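You operate a simulated robot arm through the tools that you are given. There is no shell and no other tool. Be economical: measure what you need, move in short steps, check, and stop when the job is done.

Carry out the task below with a simulated two-armed robot. There is one attempt and no reset: what you move stays moved.

JOB
Swap the pad in the purple mop head for the grey pad.
Fine: steady the head while you raise and lower the clamp bar; the old pad goes in the cream basin; the bar ends shut. Where these are worked on the way, their far stop is far enough and under half their travel is too little: clamp bar.

It is judged by the outcome, as a careful person would: the job done as asked, and still so three seconds after it is handed in. It fails if anything else is knocked over, pushed out of place, dropped, spilled or broken.

ROBOT AND FRAMES
Two 6-joint arms with two-finger grippers on one trunk, on a base that drives. Base frame: it is fixed to the floor where the robot stands at the start and does not move with it; the origin is under the middle of the robot, x ahead of it, y to its left, z up; the surface under the hand at the start is at about z = 780. Readings come in mm, degrees, newtons and seconds.
The left shoulder is at the start at [61, 143, 900], the right one opposite. With the tool pointing down near the work surface each hand reaches from about 320 to 720 mm from the robot's upright axis, wherever it stands, measured 20 degrees to its own side. Places, roughly: clamp bar [500, 200, 800]; tray of the mop head [500, 100, 800]. Payload 2.45 kg a hand.
The tool frame of a hand sits at the grasp point between the pads (the TCP): z along the fingers, y along the line on which they close. The tips reach 26 mm beyond it. Largest opening 96 mm; the body of the gripper starts 69 mm behind the TCP.
Orientation is told as [roll, pitch, yaw] about the base's x, y, z axes, in that order, counted from this pose: with the fingers straight down and closing along the base's y, the tool's x points along the base's -x, its y along +y and its z along -z.

CONTROLS
- The arms move only by the tool drive_tool. It takes "left_steps", "right_steps" or both (then of equal length, played together; a hand with none holds still); each is a list that holds one entry, the list of rows, each a list of 7 numbers: the shift along the tool's x, y, z in units of 25 mm (1.0 is 25 mm), then the turn, a rotation vector about the tool's x, y, z in units of 4 degrees (1.0 is 4 degrees), then the opening, from 0 (shut) to 1 (fully open). In form: [[[dx, dy, dz, wx, wy, wz, grip], ...]]. A call has 1 to 10 rows; each row shifts and turns the commanded pose from where the row before left it, along the tool's axes as they then stand. A call with a number of a shift or a turn outside -1 to 1 is refused whole. A row lasts 0.2 s, in which the tool goes at most 50 mm and 8.6 degrees; a call with a longer step from one row to the next is refused whole, and so is a gripper value outside its range. Where a pose cannot be reached the arm comes as near as it can. A force on the tool above 70 N (or 10 N above the force at the start of the call, whichever is more), or a blocked arm, ends the call early, and 0.2 s more pass. The fingers move at their own pace and stop on an object; they squeeze with about 31 N. The grip force told is the motor's: it shows also when the fingers shut on nothing. Time passes only in rows, and 0.2 s behind the last, so rows that do not move let the fingers close. The reply holds the time, the measured pose of the TCP, the force on the tool along the base axes, the opening and the grip force, in the units named above and with some noise, with the torque about the TCP (base axes, N m) and any sound that the robot's microphone picked up.
- Cameras (640 x 400 px; columns grow to the right, rows downward): "scene" is now at [130.2, 8.5, 1499.7]; the picture's right is [-0.07, -1.00, 0.00], its down [-0.79, 0.06, -0.61] and it looks along [0.61, -0.05, -0.79] (base axes); focal length 287 px, centre (320, 200). "left" rides on the left gripper at [82, -3, -98] in its tool frame; the picture's right is [0.04, 1.00, 0.00], its down [-0.73, 0.03, -0.68] and it looks along [-0.68, 0.03, 0.73] (tool axes); focal length 256 px, centre (320, 200). "right" rides on the right gripper at [82, 3, -98] in its tool frame; the picture's right is [-0.04, 1.00, 0.00], its down [-0.73, -0.03, -0.68] and it looks along [-0.68, -0.03, 0.73] (tool axes); focal length 256 px, centre (320, 200). There is no depth. A picture from a camera that has moved, and an enlarged one, comes with that camera's place and axes in the base frame and with its lens. The place of the scene camera against the robot may be out by one fixed shift of up to 25 mm in any direction.
- grab_frame(camera): a new picture of that camera. No time passes.
- lift_body(by): slides the trunk up (or, below 0, down) by that many mm; the arms and the scene camera ride with it, the base frame stays. It gives what a move gives, with no picture.
- base_move(legs): drives the robot by 1 to 6 legs, each [ahead, turn to the left] in mm and degrees, along the robot's own axes; the way and the turn of a leg run together, so that a leg with both is an arc; at most 1500 mm and 180 degrees a leg. The arms and the cameras ride along, it lands a little off, and it stops where it bumps. It gives what a move gives.
- head_to(pan, tilt): turns the head with the scene camera to pan (to the left, within 86 degrees either way) and tilt (down, from -29 to 69), counted from straight ahead of the robot. It gives what a move gives.
- inspect(camera, box): a new picture of the part [left, top, right, bottom] of that camera's present view, enlarged. No time passes.
- hand_in(): hands the job in; it is judged then, once.

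Go step by step. Nothing tells you exact positions but the pictures and the camera data: compare them with the known pose of the tool, close in by small moves and look again before you grip or let go. The budget is 120 turns and 92 pictures, counting those below and the enlarged ones. Unless the task says otherwise, let go and move clear before handing in, and close with one line.

The tools are called after ">>>" as name(argument=value, ...) on one line, values as JSON. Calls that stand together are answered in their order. drive_tool: Moves the arms, as the interface text tells. Its arguments: {"type":"object","properties":{"left_steps":{"type":"array","items":{"type":"array","items":{"type":"array","items":{"type":"number"}}}},"right_steps":{"type":"array","items":{"type":"array","items":{"type":"array","items":{"type":"number"}}}}},"required":[]} The other tools are called the same way: lift_body (by) slides the trunk up or down; base_move (legs) drives the base; head_to (pan, tilt) turns the head that bears the scene camera; grab_frame (camera) takes a picture; inspect (camera, box) takes an enlarged picture of a part of a camera's view; hand_in () hands the job in.

At the start:

```text
time_s: 0.0
left_eef_pos: [454.2, 243.3, 1155.5]
left_orientation: [0.0, 0.0, 0.0]
left_ft_force: [-1.0, -0.5, 0.0]
left_ft_torque: [0.0, 0.0, 0.02]
left_grip_width: 96.2
left_finger_force: 0.2
right_eef_pos: [494.0, -125.5, 1123.7]
right_orientation: [0.1, -0.1, -0.1]
right_ft_force: [0.3, 0.3, 0.6]
right_ft_torque: [-0.01, 0.0, -0.03]
right_grip_width: 95.9
right_finger_force: 0.0
trunk travel left (down, up): [-525.0, 65.0]
robot x, y, heading: [1.8, 1.7, -0.1]
head pan, tilt: [-4.2, 52.3]
```

scene: 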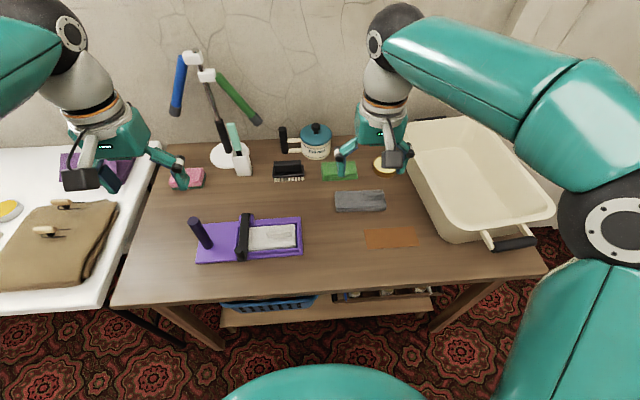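
right: 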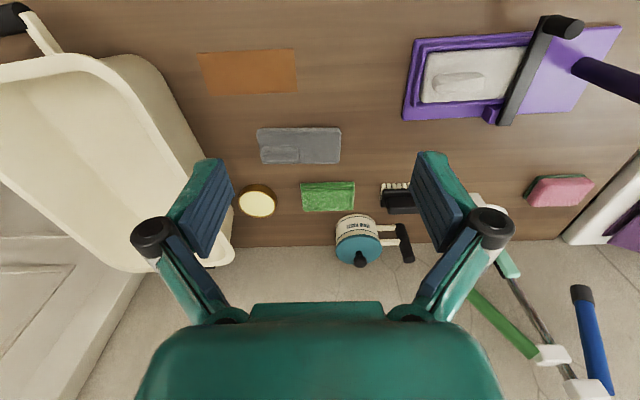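
left: 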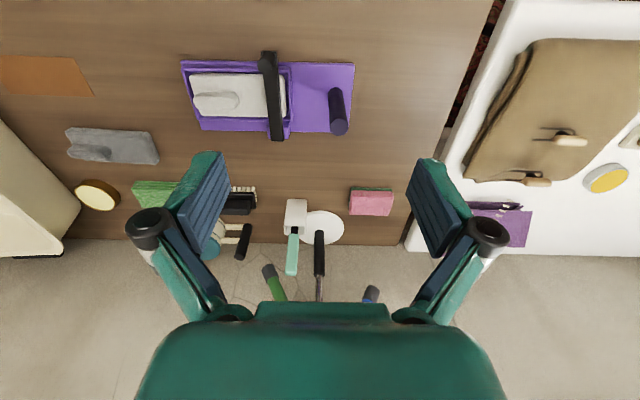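

I see the purple mop head with a white pad in its tray, a black clamp bar across it, and a grey pad and the cream basin to the right. I'll look closer at the head and the pads first.

>>> inspect(camera="scene", box=[180, 190, 320, 278])

>>> inspect(camera="left", box=[170, 30, 370, 155])

>>> inspect(camera="right", box=[390, 0, 640, 156])

>>> inspect(camera="scene", box=[320, 170, 440, 260])

```text
4.55 times, centred on (250, 234) of scene
camera zoom: at [130.2, 8.5, 1499.7], right [-0.07, -1.0, 0.0], down [-0.79, 0.06, -0.61], along [0.61, -0.05, -0.79], focal length 1304 px, centre (638, 46)
```

zoom: 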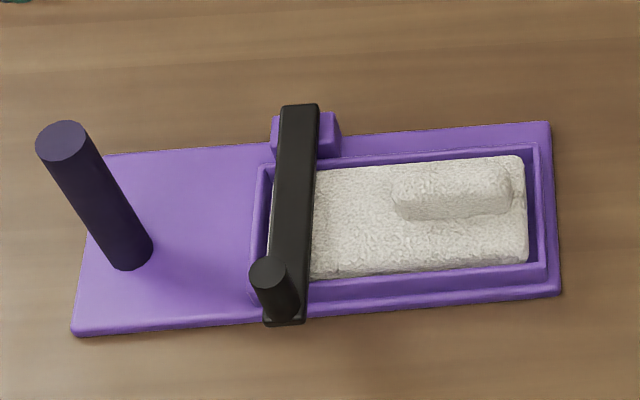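

```text
3.20 times, centred on (270, 92) of left
camera zoom: at [374.1, 240.8, 1254.6], right [-0.04, 1.0, 0.0], down [0.73, 0.03, 0.68], along [0.68, 0.03, -0.73], focal length 819 px, centre (480, 544)
```

zoom: 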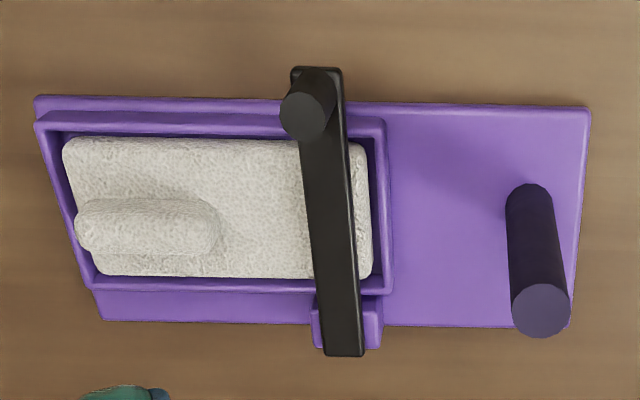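

```text
2.56 times, centred on (515, 78) of right
camera zoom: at [412.0, -121.3, 1220.7], right [0.04, 1.0, 0.0], down [0.73, -0.03, 0.68], along [0.68, -0.03, -0.73], focal length 655 px, centre (-179, 512)
```

zoom: 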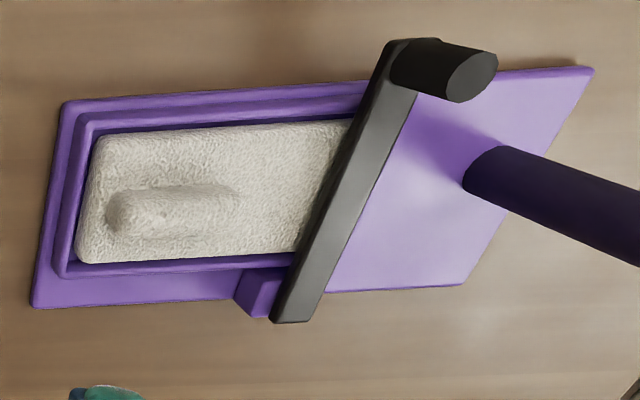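

```text
4.44 times, centred on (380, 215) of scene
camera zoom: at [130.2, 8.5, 1499.7], right [-0.07, -1.0, 0.0], down [-0.79, 0.06, -0.61], along [0.61, -0.05, -0.79], focal length 1274 px, centre (53, 133)
```

zoom: 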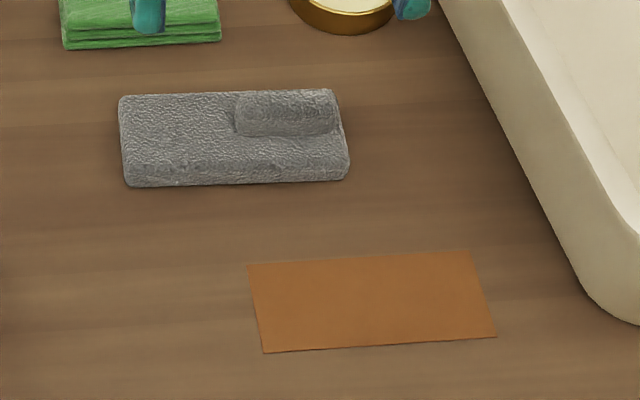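

The bar hinges at the far side (+x), with its knob at the near end around (485, 168). The handle post stands at about (555, 277). I'll turn the base left so the right arm reaches the bar more easily, then look again.

>>> base_move(legs=[[0, 18]])

>>> head_to(pan=-5, tilt=52)

>>> grab_frame(camera="right")

>>> grab_frame(camera="scene")

```text
time_s: 1.5
left_eef_pos: [352.2, 371.5, 1157.1]
left_orientation: [0.1, -0.1, 18.0]
left_ft_force: [-0.5, 1.2, 1.0]
left_ft_torque: [0.01, 0.02, -0.01]
left_grip_width: 96.2
left_finger_force: 0.1
right_eef_pos: [504.9, 33.0, 1123.1]
right_orientation: [0.0, 0.0, 18.1]
right_ft_force: [-0.2, 0.9, 0.3]
right_ft_torque: [0.01, 0.01, 0.0]
right_grip_width: 96.2
right_finger_force: 0.0
trunk travel left (down, up): [-525.0, 65.0]
robot x, y, heading: [0.9, -10.8, 17.9]
head pan, tilt: [-4.2, 52.3]
```

```text
time_s: 2.1
left_eef_pos: [352.1, 372.3, 1156.2]
left_orientation: [-0.2, 0.0, 18.1]
left_ft_force: [0.6, 0.5, -0.9]
left_ft_torque: [-0.04, -0.06, 0.01]
left_grip_width: 96.0
left_finger_force: 0.1
right_eef_pos: [504.2, 34.5, 1123.8]
right_orientation: [-0.1, 0.1, 18.0]
right_ft_force: [-0.8, 0.1, -0.2]
right_ft_torque: [0.02, -0.02, -0.03]
right_grip_width: 96.1
right_finger_force: 0.1
trunk travel left (down, up): [-525.0, 65.0]
robot x, y, heading: [3.0, -11.7, 17.8]
head pan, tilt: [-5.0, 52.0]
```

```text
84 pictures are left
camera right: at [426.2, 12.0, 1221.6], right [-0.27, 0.96, 0.0], down [0.71, 0.2, 0.68], along [0.65, 0.18, -0.73], focal length 256 px, centre (320, 200)
```

right: 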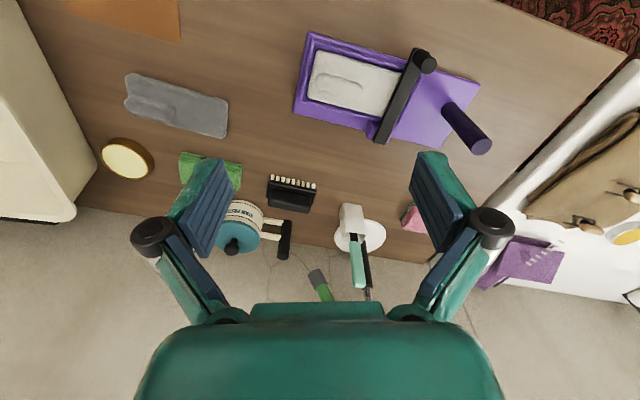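

```text
83 pictures are left
camera scene: at [126.5, 37.2, 1500.1], right [0.22, -0.98, 0.0], down [-0.77, -0.18, -0.62], along [0.6, 0.14, -0.79], focal length 287 px, centre (320, 200)
```

scene: 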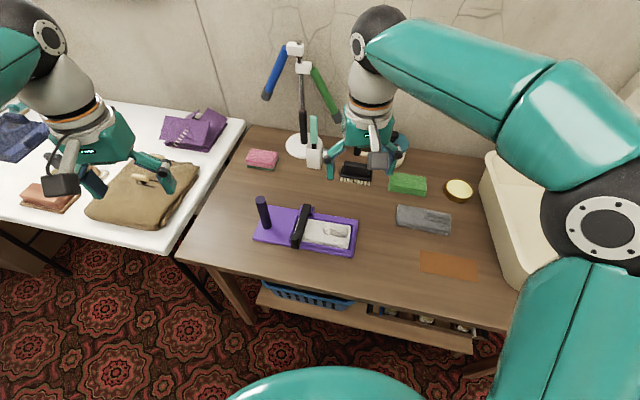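

The post is at about (545, 277) with its top near z 905. The knob is at (481, 171), from z 823 to 872. I'll orient both hands in place: the left yawed to about -70, and the right squared up and pitched so its fingers point forward and down.

>>> drive_tool(left_steps=[[[0, 0, 0, 0, 0, 1, 1], [0, 0, 0, 0, 0, 1, 1], [0, 0, 0, 0, 0, 1, 1], [0, 0, 0, 0, 0, 1, 1], [0, 0, 0, 0, 0, 1, 1], [0, 0, 0, 0, 0, 1, 1], [0, 0, 0, 0, 0, 1, 1], [0, 0, 0, 0, 0, 1, 1], [0, 0, 0, 0, 0, 1, 1], [0, 0, 0, 0, 0, 1, 1]]], right_steps=[[[0, 0, 0, 0, 0, 1, 1], [0, 0, 0, 0, 0, 1, 1], [0, 0, 0, 0, 0, 1, 1], [0, 0, 0, 0, 0, 1, 1], [0, 0, 0, 0, 0, 0.5, 1], [0, 0, 0, 0, -1, 0, 1], [0, 0, 0, 0, -1, 0, 1], [0, 0, 0, 0, -1, 0, 1], [0, 0, 0, 0, -1, 0, 1], [0, 0, 0, 0, -1, 0, 1]]])

>>> drive_tool(left_steps=[[[0, 0, 0, 0, 0, 1, 1], [0, 0, 0, 0, 0, 1, 1], [0, 0, 0, 0, 0, 1, 1], [0, 0, 0, 0, 0, 1, 1], [0, 0, 0, 0, 0, 1, 1], [0, 0, 0, 0, 0, 1, 1], [0, 0, 0, 0, 0, 1, 1], [0, 0, 0, 0, 0, 1, 1], [0, 0, 0, 0, 0, 1, 1], [0, 0, 0, 0, 0, 1, 1]]], right_steps=[[[0, 0, 0, 0, -1, 0, 1], [0, 0, 0, 0, -1, 0, 1], [0, 0, 0, 0, -1, 0, 1], [0, 0, 0, 0, -1, 0, 1], [0, 0, 0, 0, -1, 0, 1], [0, 0, 0, 0, -1, 0, 1], [0, 0, 0, 0, -1, 0, 1], [0, 0, 0, 0, 0, 0, 1], [0, 0, 0, 0, 0, 0, 1], [0, 0, 0, 0, 0, 0, 1]]])

```text
time_s: 4.3
left_eef_pos: [351.9, 372.5, 1157.9]
left_orientation: [0.0, -0.1, -22.1]
left_ft_force: [-0.3, -1.0, -0.2]
left_ft_torque: [-0.01, -0.01, -0.03]
left_grip_width: 96.0
left_finger_force: 0.1
right_eef_pos: [505.0, 33.6, 1123.0]
right_orientation: [0.1, -20.0, 0.0]
right_ft_force: [0.0, -0.2, -0.2]
right_ft_torque: [-0.02, 0.02, 0.0]
right_grip_width: 96.1
right_finger_force: 0.1
trunk travel left (down, up): [-525.0, 65.0]
robot x, y, heading: [3.4, -14.3, 17.6]
head pan, tilt: [-5.0, 52.0]
```

```text
time_s: 6.5
left_eef_pos: [353.5, 370.7, 1157.0]
left_orientation: [0.0, -0.1, -62.0]
left_ft_force: [-0.9, 0.3, -1.2]
left_ft_torque: [0.04, -0.04, -0.02]
left_grip_width: 96.1
left_finger_force: 0.1
right_eef_pos: [504.2, 33.2, 1122.1]
right_orientation: [0.0, -48.0, 0.1]
right_ft_force: [-0.3, 0.0, -0.2]
right_ft_torque: [0.0, -0.02, 0.01]
right_grip_width: 96.3
right_finger_force: 0.0
trunk travel left (down, up): [-525.0, 65.0]
robot x, y, heading: [0.9, -10.1, 17.6]
head pan, tilt: [-5.0, 52.0]
```

Both hands turned cleanly. The left will finish its yaw to -90 while the right goes to a pre-grasp point behind the knob.

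>>> drive_tool(left_steps=[[[0, 0, 0, 0, 0, 1, 1], [0, 0, 0, 0, 0, 1, 1], [0, 0, 0, 0, 0, 1, 1], [0, 0, 0, 0, 0, 1, 1], [0, 0, 0, 0, 0, 1, 1], [0, 0, 0, 0, 0, 1, 1], [0, 0, 0, 0, 0, 1, 1], [0, 0, 0, 0, 0, 0, 1], [0, 0, 0, 0, 0, 0, 1], [0, 0, 0, 0, 0, 0, 1]]], right_steps=[[[0.7, 0.55, 0.3, 0, 0, 0, 1], [0.7, 0.55, 0.3, 0, 0, 0, 1], [0.7, 0.55, 0.3, 0, 0, 0, 1], [0.7, 0.55, 0.3, 0, 0, 0, 1], [0.7, 0.55, 0.3, 0, 0, 0, 1], [0.7, 0.55, 0.3, 0, 0, 0, 1], [0.7, 0.55, 0.3, 0, 0, 0, 1], [0.7, 0.55, 0.3, 0, 0, 0, 1], [0.7, 0.55, 0.3, 0, 0, 0, 1], [0.7, 0.55, 0.3, 0, 0, 0, 1]]])

>>> drive_tool(left_steps=[[[-0.37, 0.75, 0.4, 0, 0, 0, 1], [-0.37, 0.75, 0.4, 0, 0, 0, 1], [-0.37, 0.75, 0.4, 0, 0, 0, 1], [-0.37, 0.75, 0.4, 0, 0, 0, 1], [-0.37, 0.75, 0.4, 0, 0, 0, 1], [-0.37, 0.75, 0.4, 0, 0, 0, 1], [-0.37, 0.75, 0.4, 0, 0, 0, 1], [-0.37, 0.75, 0.4, 0, 0, 0, 1], [-0.37, 0.75, 0.4, 0, 0, 0, 1], [-0.37, 0.75, 0.4, 0, 0, 0, 1]]])

>>> grab_frame(camera="right")

>>> grab_frame(camera="left")

>>> grab_frame(camera="scene")

```text
time_s: 8.9
left_eef_pos: [353.4, 371.3, 1157.5]
left_orientation: [0.0, 0.1, -89.9]
left_ft_force: [0.5, 0.0, -0.5]
left_ft_torque: [0.04, 0.01, 0.01]
left_grip_width: 95.9
left_finger_force: 0.2
right_eef_pos: [464.1, 159.9, 977.3]
right_orientation: [6.5, -49.0, -7.9]
right_ft_force: [0.2, -0.6, 0.0]
right_ft_torque: [0.0, -0.05, -0.03]
right_grip_width: 95.9
right_finger_force: 0.1
trunk travel left (down, up): [-525.0, 65.0]
robot x, y, heading: [-1.7, -9.5, 17.8]
head pan, tilt: [-5.0, 52.0]
stopped in row 10 (right hand): the arm was blocked; the commanded pose is now the measured one
```

```text
time_s: 11.1
left_eef_pos: [542.4, 280.1, 1058.1]
left_orientation: [0.0, 0.0, -90.1]
left_ft_force: [0.4, -0.4, 0.4]
left_ft_torque: [-0.02, -0.01, -0.01]
left_grip_width: 95.9
left_finger_force: 0.1
right_eef_pos: [463.2, 159.5, 976.4]
right_orientation: [6.3, -48.8, -7.8]
right_ft_force: [-0.1, 0.8, 1.2]
right_ft_torque: [-0.01, 0.04, 0.01]
right_grip_width: 95.8
right_finger_force: 0.0
trunk travel left (down, up): [-525.0, 65.0]
robot x, y, heading: [-2.3, -10.9, 17.5]
head pan, tilt: [-5.0, 52.0]
```

```text
82 pictures are left
camera right: at [336.9, 170.0, 979.4], right [0.08, 0.99, 0.1], down [-0.04, -0.1, 0.99], along [1.0, -0.08, 0.03], focal length 256 px, centre (320, 200)
```

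right: 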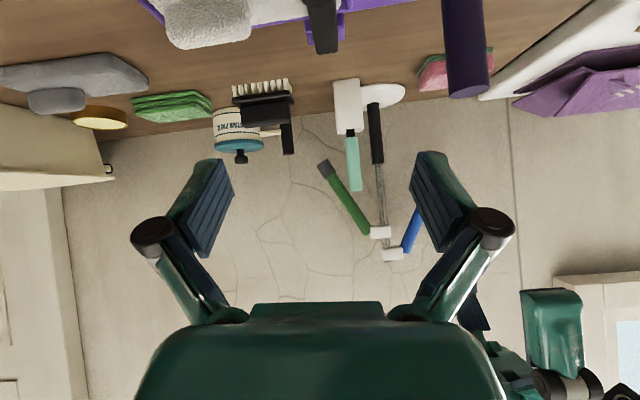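

```text
81 pictures are left
camera left: at [539.7, 361.7, 1156.4], right [1.0, 0.04, 0.0], down [0.03, -0.73, 0.68], along [0.03, -0.68, -0.73], focal length 256 px, centre (320, 200)
```

left: 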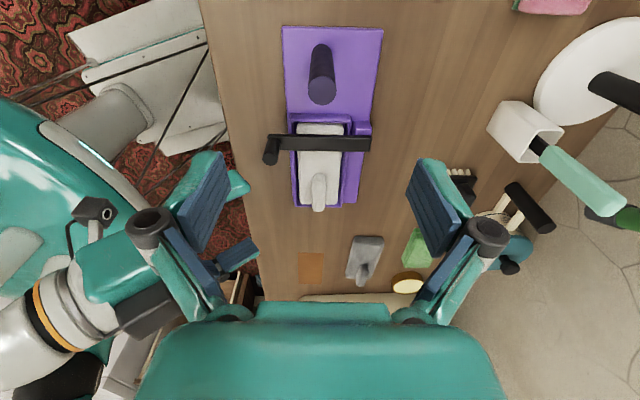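

```text
80 pictures are left
camera scene: at [127.9, 36.0, 1500.1], right [0.22, -0.98, 0.0], down [-0.77, -0.17, -0.61], along [0.6, 0.14, -0.79], focal length 287 px, centre (320, 200)
```

scene: 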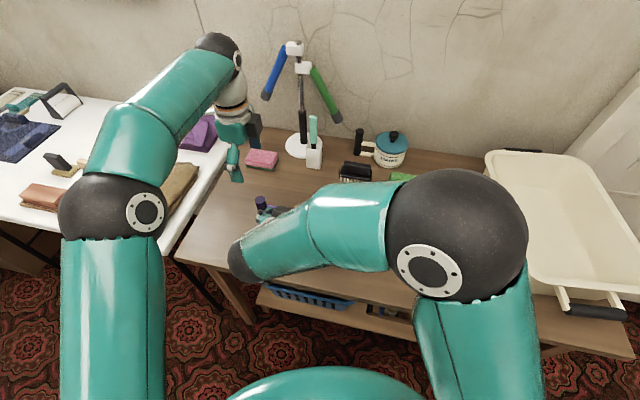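

The right wrist folded too far at that pitch. A steeper grip also works here, because the knob can pivot between the pads. I'll swing the right hand back upright and lower the left onto the post.

>>> drive_tool(right_steps=[[[-0.3, 0, 0, 0, 1, 0, 1], [-0.3, 0, 0, 0, 1, 0, 1], [-0.3, 0, 0, 0, 1, 0, 1], [-0.3, 0, 0, 0, 1, 0, 1], [0, 0, 0, 0, 1, 0, 1], [0, 0, 0, 0, 1, 0, 1], [0, 0, 0, 0, 1, 0, 1], [0, 0, 0, 0, 1, 0, 1]]])

>>> drive_tool(left_steps=[[[-0.28, 0.16, 0.8, 0, 0, 0, 1], [0, 0, 0.8, 0, 0, 0, 1], [0, 0, 0.8, 0, 0, 0, 1], [0, 0, 0.8, 0, 0, 0, 1], [0, 0, 0.8, 0, 0, 0, 1]]])

>>> grab_frame(camera="left")

```text
time_s: 12.9
left_eef_pos: [541.9, 279.1, 1058.4]
left_orientation: [0.0, 0.0, -90.0]
left_ft_force: [0.0, 0.1, 0.7]
left_ft_torque: [-0.02, -0.02, 0.0]
left_grip_width: 96.0
left_finger_force: 0.1
right_eef_pos: [482.3, 159.3, 997.1]
right_orientation: [4.2, -17.1, -3.8]
right_ft_force: [-0.5, -0.4, -0.9]
right_ft_torque: [-0.03, 0.03, -0.04]
right_grip_width: 95.8
right_finger_force: 0.0
trunk travel left (down, up): [-525.0, 65.0]
robot x, y, heading: [-0.4, -13.0, 17.9]
head pan, tilt: [-5.0, 52.0]
```

```text
time_s: 14.1
left_eef_pos: [544.5, 271.8, 957.2]
left_orientation: [-0.1, 0.1, -89.9]
left_ft_force: [0.0, 1.2, -0.4]
left_ft_torque: [0.01, -0.01, -0.02]
left_grip_width: 95.8
left_finger_force: 0.0
right_eef_pos: [483.9, 159.4, 996.1]
right_orientation: [4.2, -17.2, -3.9]
right_ft_force: [-0.8, -0.1, -0.7]
right_ft_torque: [-0.01, -0.03, -0.01]
right_grip_width: 95.9
right_finger_force: 0.0
trunk travel left (down, up): [-525.0, 65.0]
robot x, y, heading: [-3.4, -11.5, 18.0]
head pan, tilt: [-5.0, 52.0]
```

```text
79 pictures are left
camera left: at [543.2, 353.4, 1055.5], right [1.0, 0.04, 0.0], down [0.03, -0.73, 0.68], along [0.03, -0.68, -0.73], focal length 256 px, centre (320, 200)
```

left: 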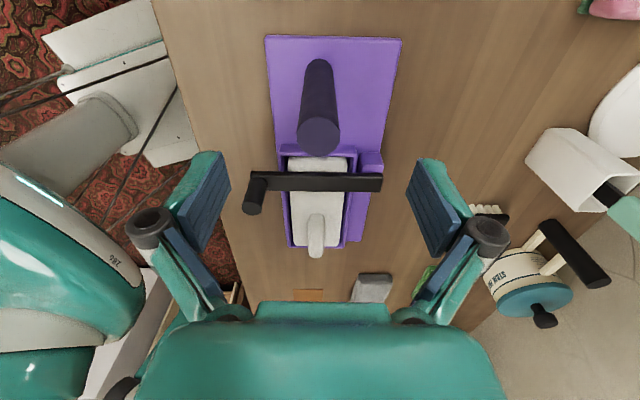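

The post is centred between the left fingers. I'll descend and grip it, and straighten the right hand's small roll and yaw error.

>>> drive_tool(left_steps=[[[0, 0, 0.8, 0, 0, 0, 1], [0, 0, 0.8, 0, 0, 0, 1], [0, 0, 0.8, 0, 0, 0, 1], [0, 0, 0.8, 0, 0, 0, 1], [0, 0, 0, 0, 0, 0, 0.0], [0, 0, 0, 0, 0, 0, 0.0], [0, 0, 0, 0, 0, 0, 0], [0, 0, 0, 0, 0, 0, 0]]], right_steps=[[[0, 0.48, 0, 1, 0, -1, 1], [0, 0, 0, 0, 0, 0, 1], [0, 0, 0, 0, 0, 0, 1], [0, 0, 0, 0, 0, 0, 1], [0, 0, 0, 0, 0, 0, 1], [0, 0, 0, 0, 0, 0, 1], [0, 0, 0, 0, 0, 0, 1], [0, 0, 0, 0, 0, 0, 1]]])

>>> grab_frame(camera="right")

>>> grab_frame(camera="left")

```text
time_s: 15.9
left_eef_pos: [544.8, 271.1, 877.5]
left_orientation: [0.0, 0.0, -90.0]
left_ft_force: [-0.8, -0.1, -0.9]
left_ft_torque: [0.02, 0.04, -0.02]
left_grip_width: 26.5
left_finger_force: 31.4
right_eef_pos: [483.3, 170.3, 997.8]
right_orientation: [-1.0, -17.2, 0.3]
right_ft_force: [0.1, -0.7, 0.0]
right_ft_torque: [0.0, -0.01, 0.04]
right_grip_width: 96.1
right_finger_force: 0.0
trunk travel left (down, up): [-525.0, 65.0]
robot x, y, heading: [0.7, -13.1, 18.0]
head pan, tilt: [-5.0, 52.0]
```

```text
78 pictures are left
camera right: at [376.8, 176.2, 1067.7], right [0.04, 1.0, 0.0], down [0.5, -0.02, 0.87], along [0.87, -0.03, -0.5], focal length 256 px, centre (320, 200)
```

right: 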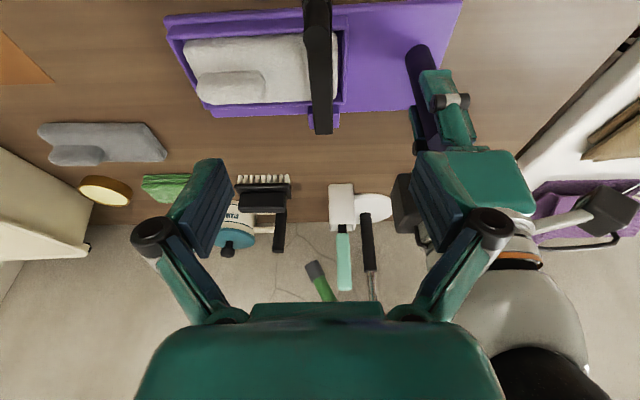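

```text
77 pictures are left
camera left: at [542.7, 354.4, 976.0], right [1.0, 0.04, 0.0], down [0.03, -0.73, 0.68], along [0.03, -0.68, -0.73], focal length 256 px, centre (320, 200)
```

left: 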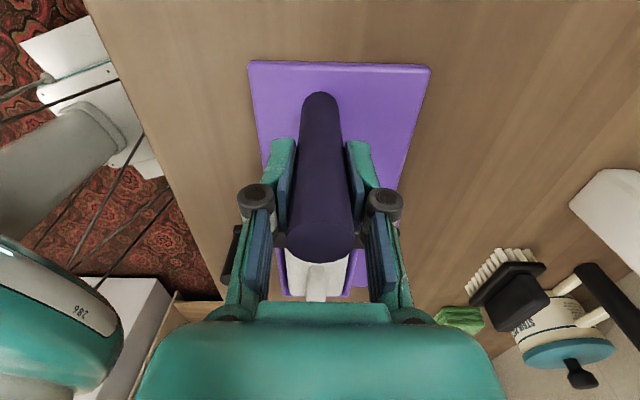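

The left hand holds the post. The right hand will narrow its opening and come down to just above the knob.

>>> drive_tool(right_steps=[[[0.25, 0, 0.8, 0, 0, 0, 0.55], [0.25, 0, 0.8, 0, 0, 0, 0.55], [0.25, 0, 0.8, 0, 0, 0, 0.55], [0.25, 0, 0.8, 0, 0, 0, 0.55]]])

>>> inspect(camera="scene", box=[200, 150, 400, 275])

>>> grab_frame(camera="right")

```text
time_s: 16.9
left_eef_pos: [544.9, 272.4, 877.2]
left_orientation: [-0.1, 0.1, -90.0]
left_ft_force: [0.4, 1.2, 0.1]
left_ft_torque: [0.11, 0.09, 0.0]
left_grip_width: 26.2
left_finger_force: 30.8
right_eef_pos: [483.6, 170.0, 913.0]
right_orientation: [-0.8, -17.2, 0.3]
right_ft_force: [-0.6, -0.2, 0.5]
right_ft_torque: [0.03, 0.02, -0.02]
right_grip_width: 52.5
right_finger_force: 0.0
trunk travel left (down, up): [-525.0, 65.0]
robot x, y, heading: [1.4, -14.1, 17.9]
head pan, tilt: [-5.0, 52.0]
```

```text
3.20 times, centred on (300, 212) of scene
camera zoom: at [127.4, 36.3, 1500.1], right [0.22, -0.98, 0.0], down [-0.77, -0.17, -0.61], along [0.6, 0.14, -0.79], focal length 918 px, centre (384, 160)
```

zoom: 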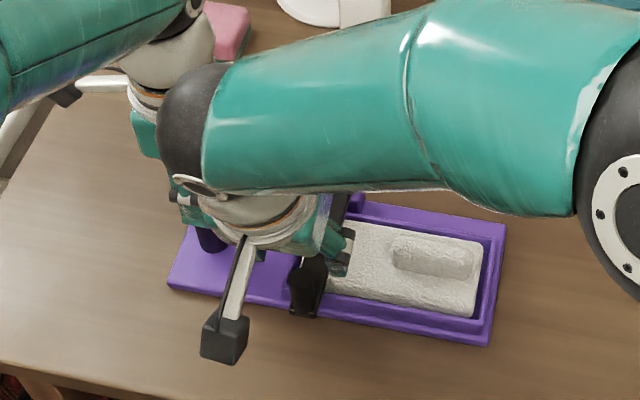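

```text
75 pictures are left
camera right: at [376.1, 174.9, 983.9], right [0.04, 1.0, 0.0], down [0.5, -0.02, 0.87], along [0.87, -0.03, -0.5], focal length 256 px, centre (320, 200)
```

right: 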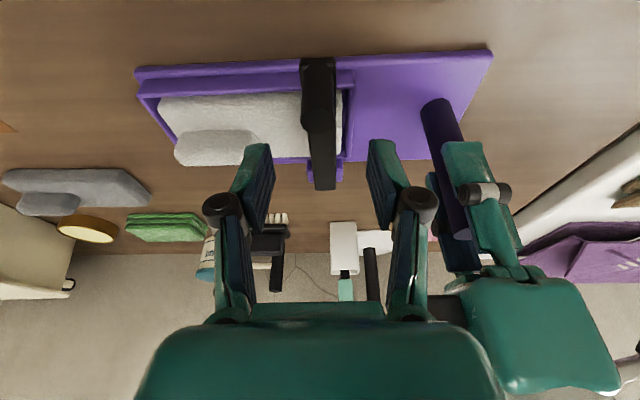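

The knob is centred between the right fingers. I'll go down to it and close.

>>> drive_tool(right_steps=[[[0.24, 0, 0.78, 0, 0, 0, 0.55], [0.24, 0, 0.78, 0, 0, 0, 0.55], [0.24, 0, 0.76, 0, 0, 0, 0.55], [0, 0, 0, 0, 0, 0, 0], [0, 0, 0, 0, 0, 0, 0], [0, 0, 0, 0, 0, 0, 0], [0, 0, 0, 0, 0, 0, 0]]])

>>> grab_frame(camera="right")

```text
time_s: 18.5
left_eef_pos: [545.1, 272.7, 876.9]
left_orientation: [0.0, 0.0, -90.0]
left_ft_force: [0.4, -1.1, -0.2]
left_ft_torque: [0.02, -0.02, -0.12]
left_grip_width: 26.4
left_finger_force: 31.2
right_eef_pos: [484.8, 168.8, 852.8]
right_orientation: [-0.9, -17.3, 0.3]
right_ft_force: [-0.4, 2.2, 0.2]
right_ft_torque: [-0.01, 0.13, 0.27]
right_grip_width: 23.4
right_finger_force: 30.8
trunk travel left (down, up): [-525.0, 65.0]
robot x, y, heading: [-1.8, -9.0, 17.4]
head pan, tilt: [-5.0, 52.0]
```

```text
74 pictures are left
camera right: at [377.3, 173.8, 922.5], right [0.04, 1.0, 0.0], down [0.5, -0.02, 0.87], along [0.87, -0.03, -0.5], focal length 256 px, centre (320, 200)
```

right: 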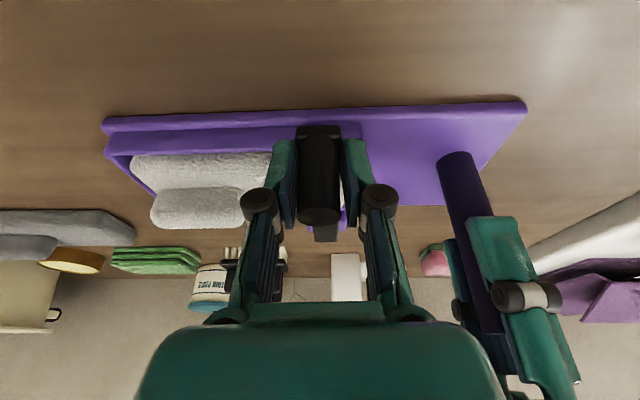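

The knob is gripped at 23 mm. I'll raise the bar along its arc about the hinge near (611, 810), in two parts, watching the forces.

>>> drive_tool(right_steps=[[[-0.48, 0, -0.575, 0, 0, 0, 0], [-0.557, 0, -0.497, 0, 0, 0, 0], [-0.62, 0, -0.419, 0, 0, 0, 0]]])

>>> grab_frame(camera="right")

```text
time_s: 19.3
left_eef_pos: [544.6, 274.3, 878.9]
left_orientation: [0.2, 0.3, -89.9]
left_ft_force: [15.5, 15.9, 3.9]
left_ft_torque: [0.76, -0.48, 0.51]
left_grip_width: 26.5
left_finger_force: 30.4
right_eef_pos: [513.0, 167.4, 900.3]
right_orientation: [-1.2, -17.1, 0.3]
right_ft_force: [-12.6, -13.9, 0.8]
right_ft_torque: [-0.43, 0.94, 0.1]
right_grip_width: 23.8
right_finger_force: 30.7
trunk travel left (down, up): [-525.0, 65.0]
robot x, y, heading: [-2.2, -13.4, 17.8]
head pan, tilt: [-5.0, 52.0]
```

```text
73 pictures are left
camera right: at [405.1, 172.9, 970.9], right [0.04, 1.0, -0.01], down [0.5, -0.01, 0.87], along [0.86, -0.04, -0.5], focal length 256 px, centre (320, 200)
```

right: 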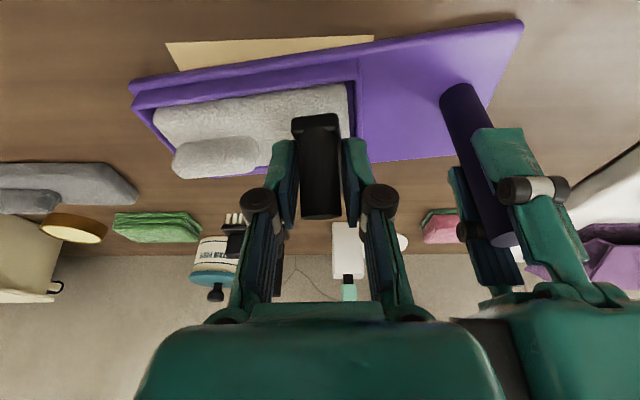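

The bar moved, but both hands show opposing side forces of about 15 N and the head looks slightly skewed. I'll check before going on.

>>> inspect(camera="scene", box=[200, 150, 400, 275])

>>> grab_frame(camera="left")

```text
3.20 times, centred on (300, 212) of scene
camera zoom: at [127.1, 35.9, 1500.2], right [0.22, -0.98, 0.0], down [-0.77, -0.17, -0.62], along [0.6, 0.14, -0.79], focal length 918 px, centre (384, 160)
```

zoom: 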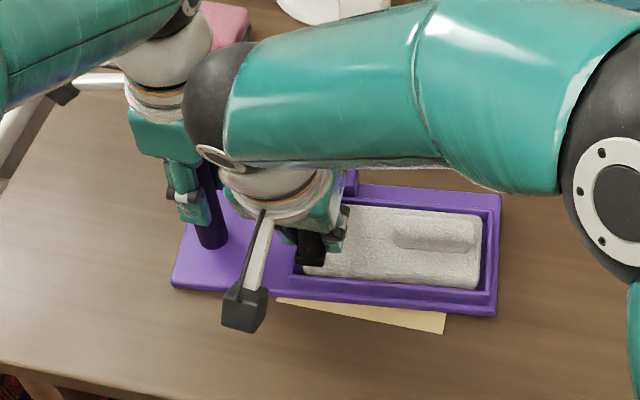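

```text
71 pictures are left
camera left: at [543.2, 356.4, 977.8], right [1.0, 0.04, 0.01], down [0.03, -0.74, 0.68], along [0.03, -0.68, -0.74], focal length 256 px, centre (320, 200)
```

left: 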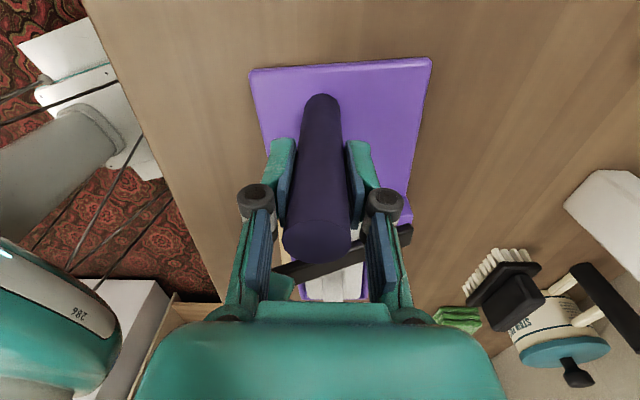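

The head yawed about the post, roughly 6°, because friction in my knob grip pushed forward on it. I'll unload that by rotating the right tool along with the bar and easing back slightly, then check.

>>> drive_tool(right_steps=[[[0.08, 0, 0, 0, 1, 0, 0], [0.08, 0, 0, 0, 1, 0, 0], [0.08, 0, 0, 0, 1, 0, 0], [0.08, 0, 0, 0, 1, 0, 0]]])

>>> inspect(camera="scene", box=[200, 150, 400, 275])

```text
time_s: 20.3
left_eef_pos: [542.5, 272.5, 876.5]
left_orientation: [-0.3, 0.0, -90.1]
left_ft_force: [-6.4, 10.6, 1.6]
left_ft_torque: [0.57, 0.19, -0.54]
left_grip_width: 26.9
left_finger_force: 31.0
right_eef_pos: [506.5, 170.6, 900.2]
right_orientation: [-0.7, -1.6, 0.0]
right_ft_force: [7.2, -7.9, 4.1]
right_ft_torque: [-0.27, -0.98, -0.08]
right_grip_width: 23.5
right_finger_force: 31.3
trunk travel left (down, up): [-525.0, 65.0]
robot x, y, heading: [4.3, -14.0, 17.7]
head pan, tilt: [-5.0, 52.0]
```

```text
3.20 times, centred on (300, 212) of scene
camera zoom: at [126.5, 36.1, 1500.1], right [0.22, -0.98, 0.0], down [-0.77, -0.17, -0.62], along [0.6, 0.14, -0.79], focal length 918 px, centre (384, 160)
```

zoom: 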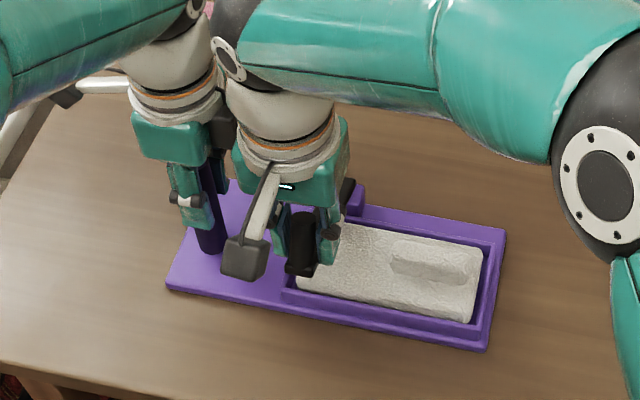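

Rotating back restored the head to nearly its original place. To steady it better, I'll press the left hand gently down on the post for more table friction before continuing.

>>> drive_tool(left_steps=[[[0, 0, 0.2, 0, 0, 0, 0], [0, 0, 0.0, 0, 0, 0, 0]]])

```text
time_s: 20.9
left_eef_pos: [542.4, 269.9, 876.7]
left_orientation: [0.1, -0.1, -89.9]
left_ft_force: [-18.7, -2.3, 40.1]
left_ft_torque: [0.01, 0.67, -0.18]
left_grip_width: 26.5
left_finger_force: 30.8
right_eef_pos: [502.0, 170.5, 900.3]
right_orientation: [-0.7, -1.4, 0.0]
right_ft_force: [15.8, 7.9, -12.3]
right_ft_torque: [0.22, 0.01, -0.4]
right_grip_width: 23.0
right_finger_force: 30.4
trunk travel left (down, up): [-525.0, 65.0]
robot x, y, heading: [-1.0, -15.9, 17.7]
head pan, tilt: [-5.0, 52.0]
```

The left presses down with 40 N. I'll continue the arc for two steps and check.

>>> drive_tool(right_steps=[[[-0.54, 0, -0.54, 0, 0, 0, 0], [-0.55, 0, -0.49, 0, 0.5, 0, 0], [-0.61, 0, -0.41, 0, 0.5, 0, 0]]])

>>> inspect(camera="scene", box=[200, 150, 400, 275])

```text
time_s: 21.7
left_eef_pos: [545.3, 272.3, 875.9]
left_orientation: [0.8, 0.0, -89.8]
left_ft_force: [19.6, -1.7, 23.4]
left_ft_torque: [0.02, -0.56, 0.21]
left_grip_width: 26.5
left_finger_force: 30.8
right_eef_pos: [543.9, 169.9, 937.5]
right_orientation: [-0.8, 2.9, 0.0]
right_ft_force: [-14.2, 1.4, 6.7]
right_ft_torque: [0.05, 1.06, 0.01]
right_grip_width: 23.6
right_finger_force: 30.9
trunk travel left (down, up): [-525.0, 65.0]
robot x, y, heading: [1.0, -12.2, 17.9]
head pan, tilt: [-5.0, 52.0]
```

```text
3.20 times, centred on (300, 212) of scene
camera zoom: at [124.6, 34.6, 1500.5], right [0.22, -0.98, 0.0], down [-0.77, -0.17, -0.62], along [0.6, 0.14, -0.79], focal length 918 px, centre (384, 160)
```

zoom: 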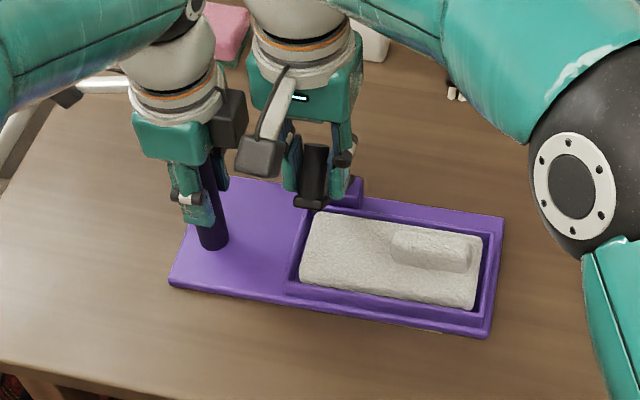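

The head stayed in place and the bar is at about 45°. Continuing the arc.

>>> drive_tool(right_steps=[[[-0.64, 0, -0.3, 0, 0.3, 0, 0], [-0.68, 0, -0.2, 0, 0.3, 0, 0], [-0.7, 0, -0.1, 0, 0.3, 0, 0]]])

>>> inspect(camera="scene", box=[200, 150, 400, 275])

```text
time_s: 22.5
left_eef_pos: [543.7, 271.7, 875.8]
left_orientation: [0.6, -0.2, -90.0]
left_ft_force: [14.8, -8.7, 25.5]
left_ft_torque: [0.14, -0.41, -0.09]
left_grip_width: 26.8
left_finger_force: 30.7
right_eef_pos: [588.4, 172.1, 950.9]
right_orientation: [-0.4, 6.2, 0.3]
right_ft_force: [-9.0, 24.6, 18.4]
right_ft_torque: [-0.5, 0.41, 0.51]
right_grip_width: 19.0
right_finger_force: 31.4
right hand out of reach, approached as far as the arm can: row 3
trunk travel left (down, up): [-525.0, 65.0]
robot x, y, heading: [0.5, -11.9, 17.7]
head pan, tilt: [-5.0, 52.0]
```

```text
3.20 times, centred on (300, 212) of scene
camera zoom: at [123.2, 36.7, 1500.8], right [0.22, -0.98, 0.0], down [-0.77, -0.17, -0.62], along [0.6, 0.14, -0.79], focal length 918 px, centre (384, 160)
```

zoom: 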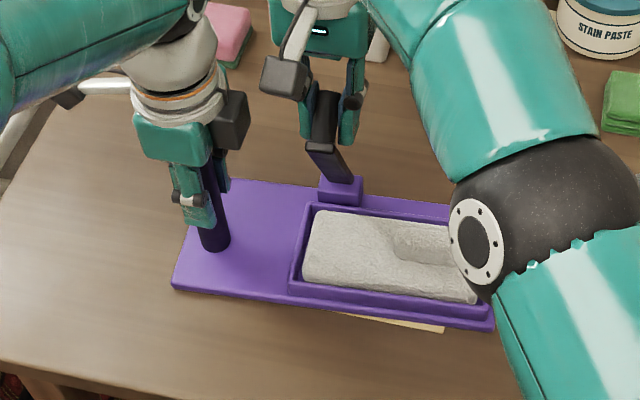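

The bar is at about 65°, but the pads have ridden toward the knob's edge (19 mm) and reach ran out. I'll lower the hand slightly for a deeper grip and tilt the wrist back toward the robot to gain reach.

>>> drive_tool(right_steps=[[[0.1, 0, 0.25, 0, -1, 0, 0], [0.1, 0, 0.2, 0, -1, 0, 0], [0, 0, 0.1, 0, -1, 0, 0], [0, 0, 0, 0, -1, 0, 0]]])

>>> inspect(camera="scene", box=[200, 150, 400, 275])

>>> grab_frame(camera="right")

```text
time_s: 23.5
left_eef_pos: [542.1, 270.1, 875.6]
left_orientation: [0.3, -0.1, -90.0]
left_ft_force: [1.2, -17.3, 36.1]
left_ft_torque: [-0.43, -0.2, 0.11]
left_grip_width: 26.5
left_finger_force: 31.8
right_eef_pos: [583.0, 171.0, 931.8]
right_orientation: [-0.8, -9.6, 0.2]
right_ft_force: [-5.6, 26.7, -3.6]
right_ft_torque: [-0.34, 0.42, -0.58]
right_grip_width: 19.9
right_finger_force: 30.7
trunk travel left (down, up): [-525.0, 65.0]
robot x, y, heading: [2.4, -15.3, 17.7]
head pan, tilt: [-5.0, 52.0]
```

```text
3.20 times, centred on (300, 212) of scene
camera zoom: at [123.2, 36.0, 1500.1], right [0.22, -0.98, 0.0], down [-0.77, -0.17, -0.62], along [0.6, 0.14, -0.79], focal length 918 px, centre (384, 160)
```

zoom: 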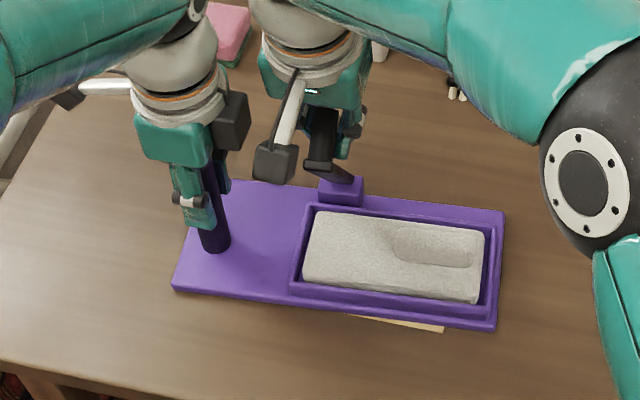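

```text
66 pictures are left
camera right: at [486.4, 174.0, 1015.3], right [0.04, 1.0, -0.01], down [0.61, -0.02, 0.79], along [0.79, -0.03, -0.61], focal length 256 px, centre (320, 200)
```

right: 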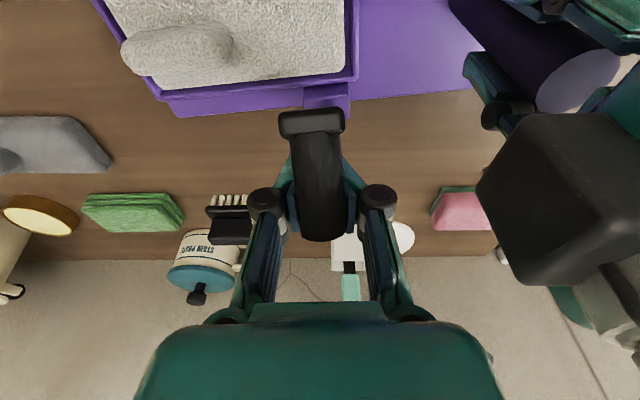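

The grip holds and reach has been regained. I'll push forward past vertical, two steps.

>>> drive_tool(right_steps=[[[-0.7, 0, 0.1, 0, -0.5, 0, 0], [-0.7, 0, 0.12, 0, -0.5, 0, 0], [-0.7, 0, 0.15, 0, -0.5, 0, 0]]])

>>> inspect(camera="scene", box=[200, 150, 400, 275])

>>> grab_frame(camera="right")

```text
time_s: 24.3
left_eef_pos: [544.2, 269.0, 873.6]
left_orientation: [0.0, -0.1, -90.1]
left_ft_force: [4.9, -21.4, 29.0]
left_ft_torque: [-0.43, 0.04, -0.31]
left_grip_width: 26.5
left_finger_force: 31.2
right_eef_pos: [636.8, 165.7, 934.4]
right_orientation: [-1.1, -15.4, 0.4]
right_ft_force: [-6.4, 17.2, -12.7]
right_ft_torque: [-0.26, 0.13, -0.14]
right_grip_width: 7.3
right_finger_force: 30.8
trunk travel left (down, up): [-525.0, 65.0]
robot x, y, heading: [1.5, -12.2, 17.9]
head pan, tilt: [-5.0, 52.0]
```

```text
3.20 times, centred on (300, 212) of scene
camera zoom: at [125.4, 34.9, 1500.0], right [0.22, -0.98, 0.0], down [-0.77, -0.17, -0.62], along [0.6, 0.14, -0.79], focal length 918 px, centre (384, 160)
```

zoom: 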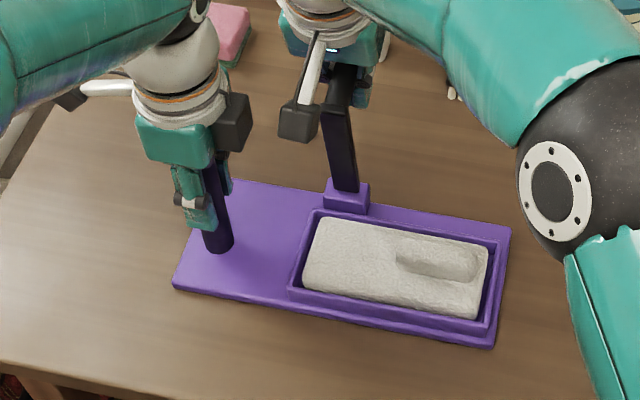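

```text
64 pictures are left
camera right: at [533.4, 170.7, 1006.5], right [0.04, 1.0, -0.01], down [0.53, -0.01, 0.85], along [0.85, -0.04, -0.53], focal length 256 px, centre (320, 200)
```

right: 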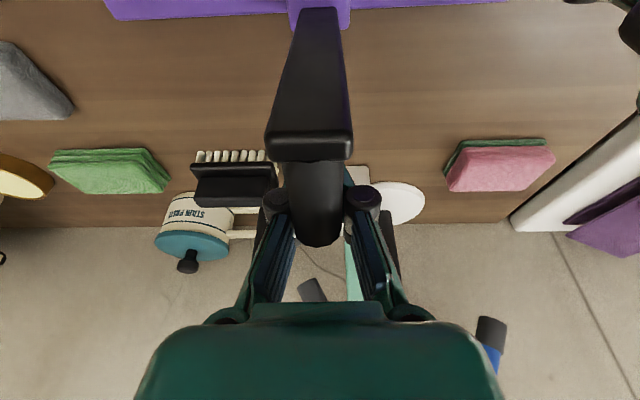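

The bar is about vertical. I'll push a bit further forward so it passes its balance point, then check.

>>> drive_tool(right_steps=[[[-0.6, 0, 0.2, 0, -0.5, 0, 0], [-0.6, 0, 0.25, 0, -0.5, 0, 0]]])

>>> inspect(camera="scene", box=[200, 150, 400, 275])

>>> grab_frame(camera="right")

```text
time_s: 24.9
left_eef_pos: [543.2, 273.0, 873.3]
left_orientation: [-0.2, 0.3, -89.9]
left_ft_force: [4.1, -1.1, 17.4]
left_ft_torque: [0.31, -0.09, 0.1]
left_grip_width: 26.5
left_finger_force: 31.0
right_eef_pos: [674.4, 164.7, 935.7]
right_orientation: [-0.8, -20.0, 0.0]
right_ft_force: [-0.6, 1.2, 0.0]
right_ft_torque: [0.01, -0.03, -0.01]
right_grip_width: 0.1
right_finger_force: 28.0
trunk travel left (down, up): [-525.0, 65.0]
robot x, y, heading: [0.2, -11.0, 17.8]
head pan, tilt: [-5.0, 52.0]
```

```text
3.20 times, centred on (300, 212) of scene
camera zoom: at [126.2, 34.2, 1500.4], right [0.22, -0.98, 0.0], down [-0.77, -0.17, -0.62], along [0.6, 0.14, -0.79], focal length 918 px, centre (384, 160)
```

zoom: 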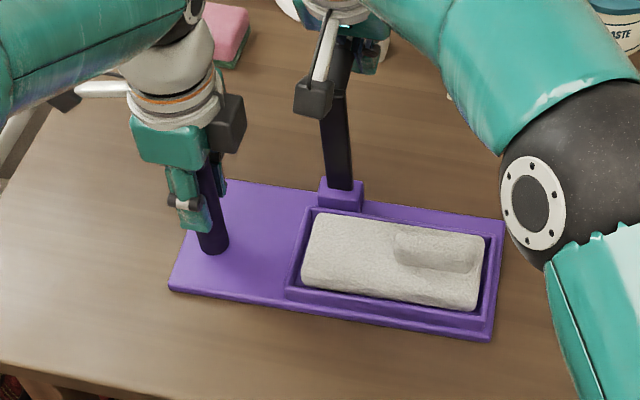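

```text
62 pictures are left
camera right: at [565.2, 168.7, 999.9], right [0.04, 1.0, 0.0], down [0.46, -0.02, 0.89], along [0.89, -0.04, -0.46], focal length 256 px, centre (320, 200)
```

right: 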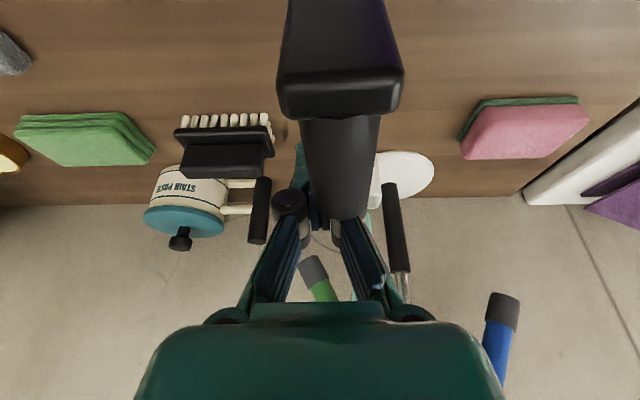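

The bar now stands upright by itself: the fingers are empty with zero force. I'll retreat straight up so I don't drag the knob back.

>>> drive_tool(right_steps=[[[-0.3, 0, -0.2, 0, 0, 0, 0], [-0.25, 0, -0.7, 0, 0, 0, 0], [-0.25, 0, -0.7, 0, 0, 0, 0], [-0.25, 0, -0.7, 0, 0, 0, 0], [-0.25, 0, -0.7, 0, 0, 0, 0]]])

>>> grab_frame(camera="scene")

>>> grab_frame(camera="right")

```text
time_s: 26.1
left_eef_pos: [543.2, 271.0, 873.5]
left_orientation: [-0.1, 0.0, -90.0]
left_ft_force: [-2.3, 5.2, 10.4]
left_ft_torque: [0.05, 0.16, -0.06]
left_grip_width: 26.5
left_finger_force: 31.4
right_eef_pos: [677.2, 167.9, 1013.7]
right_orientation: [-0.8, -19.8, 0.4]
right_ft_force: [-0.3, 0.2, -0.1]
right_ft_torque: [0.03, 0.03, 0.0]
right_grip_width: 0.1
right_finger_force: 28.1
trunk travel left (down, up): [-525.0, 65.0]
robot x, y, heading: [4.4, -10.6, 17.6]
head pan, tilt: [-5.0, 52.0]
```

```text
61 pictures are left
camera scene: at [125.6, 36.3, 1500.2], right [0.22, -0.98, 0.0], down [-0.77, -0.17, -0.62], along [0.6, 0.14, -0.79], focal length 287 px, centre (320, 200)
```

scene: 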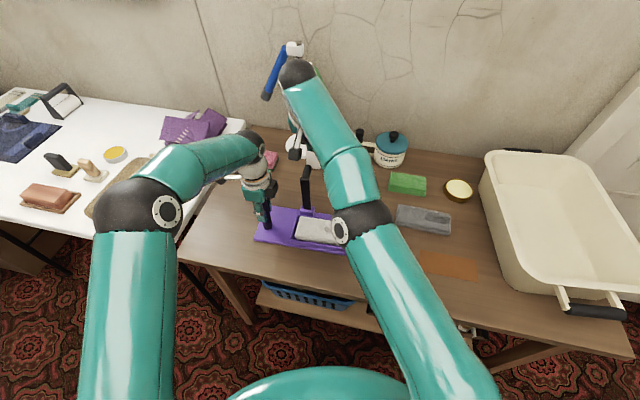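

```text
60 pictures are left
camera right: at [566.7, 172.2, 1079.3], right [0.04, 1.0, 0.0], down [0.46, -0.02, 0.89], along [0.89, -0.03, -0.46], focal length 256 px, centre (320, 200)
```

right: 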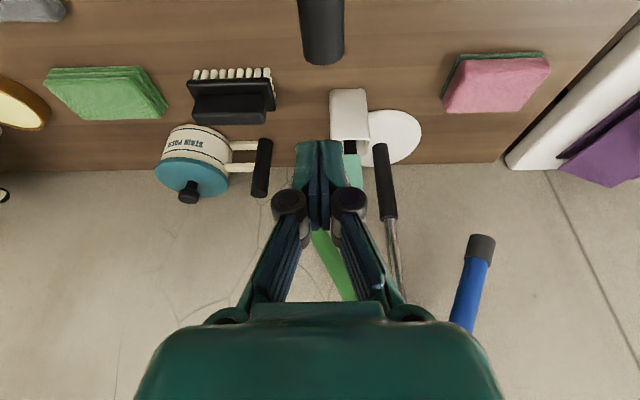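

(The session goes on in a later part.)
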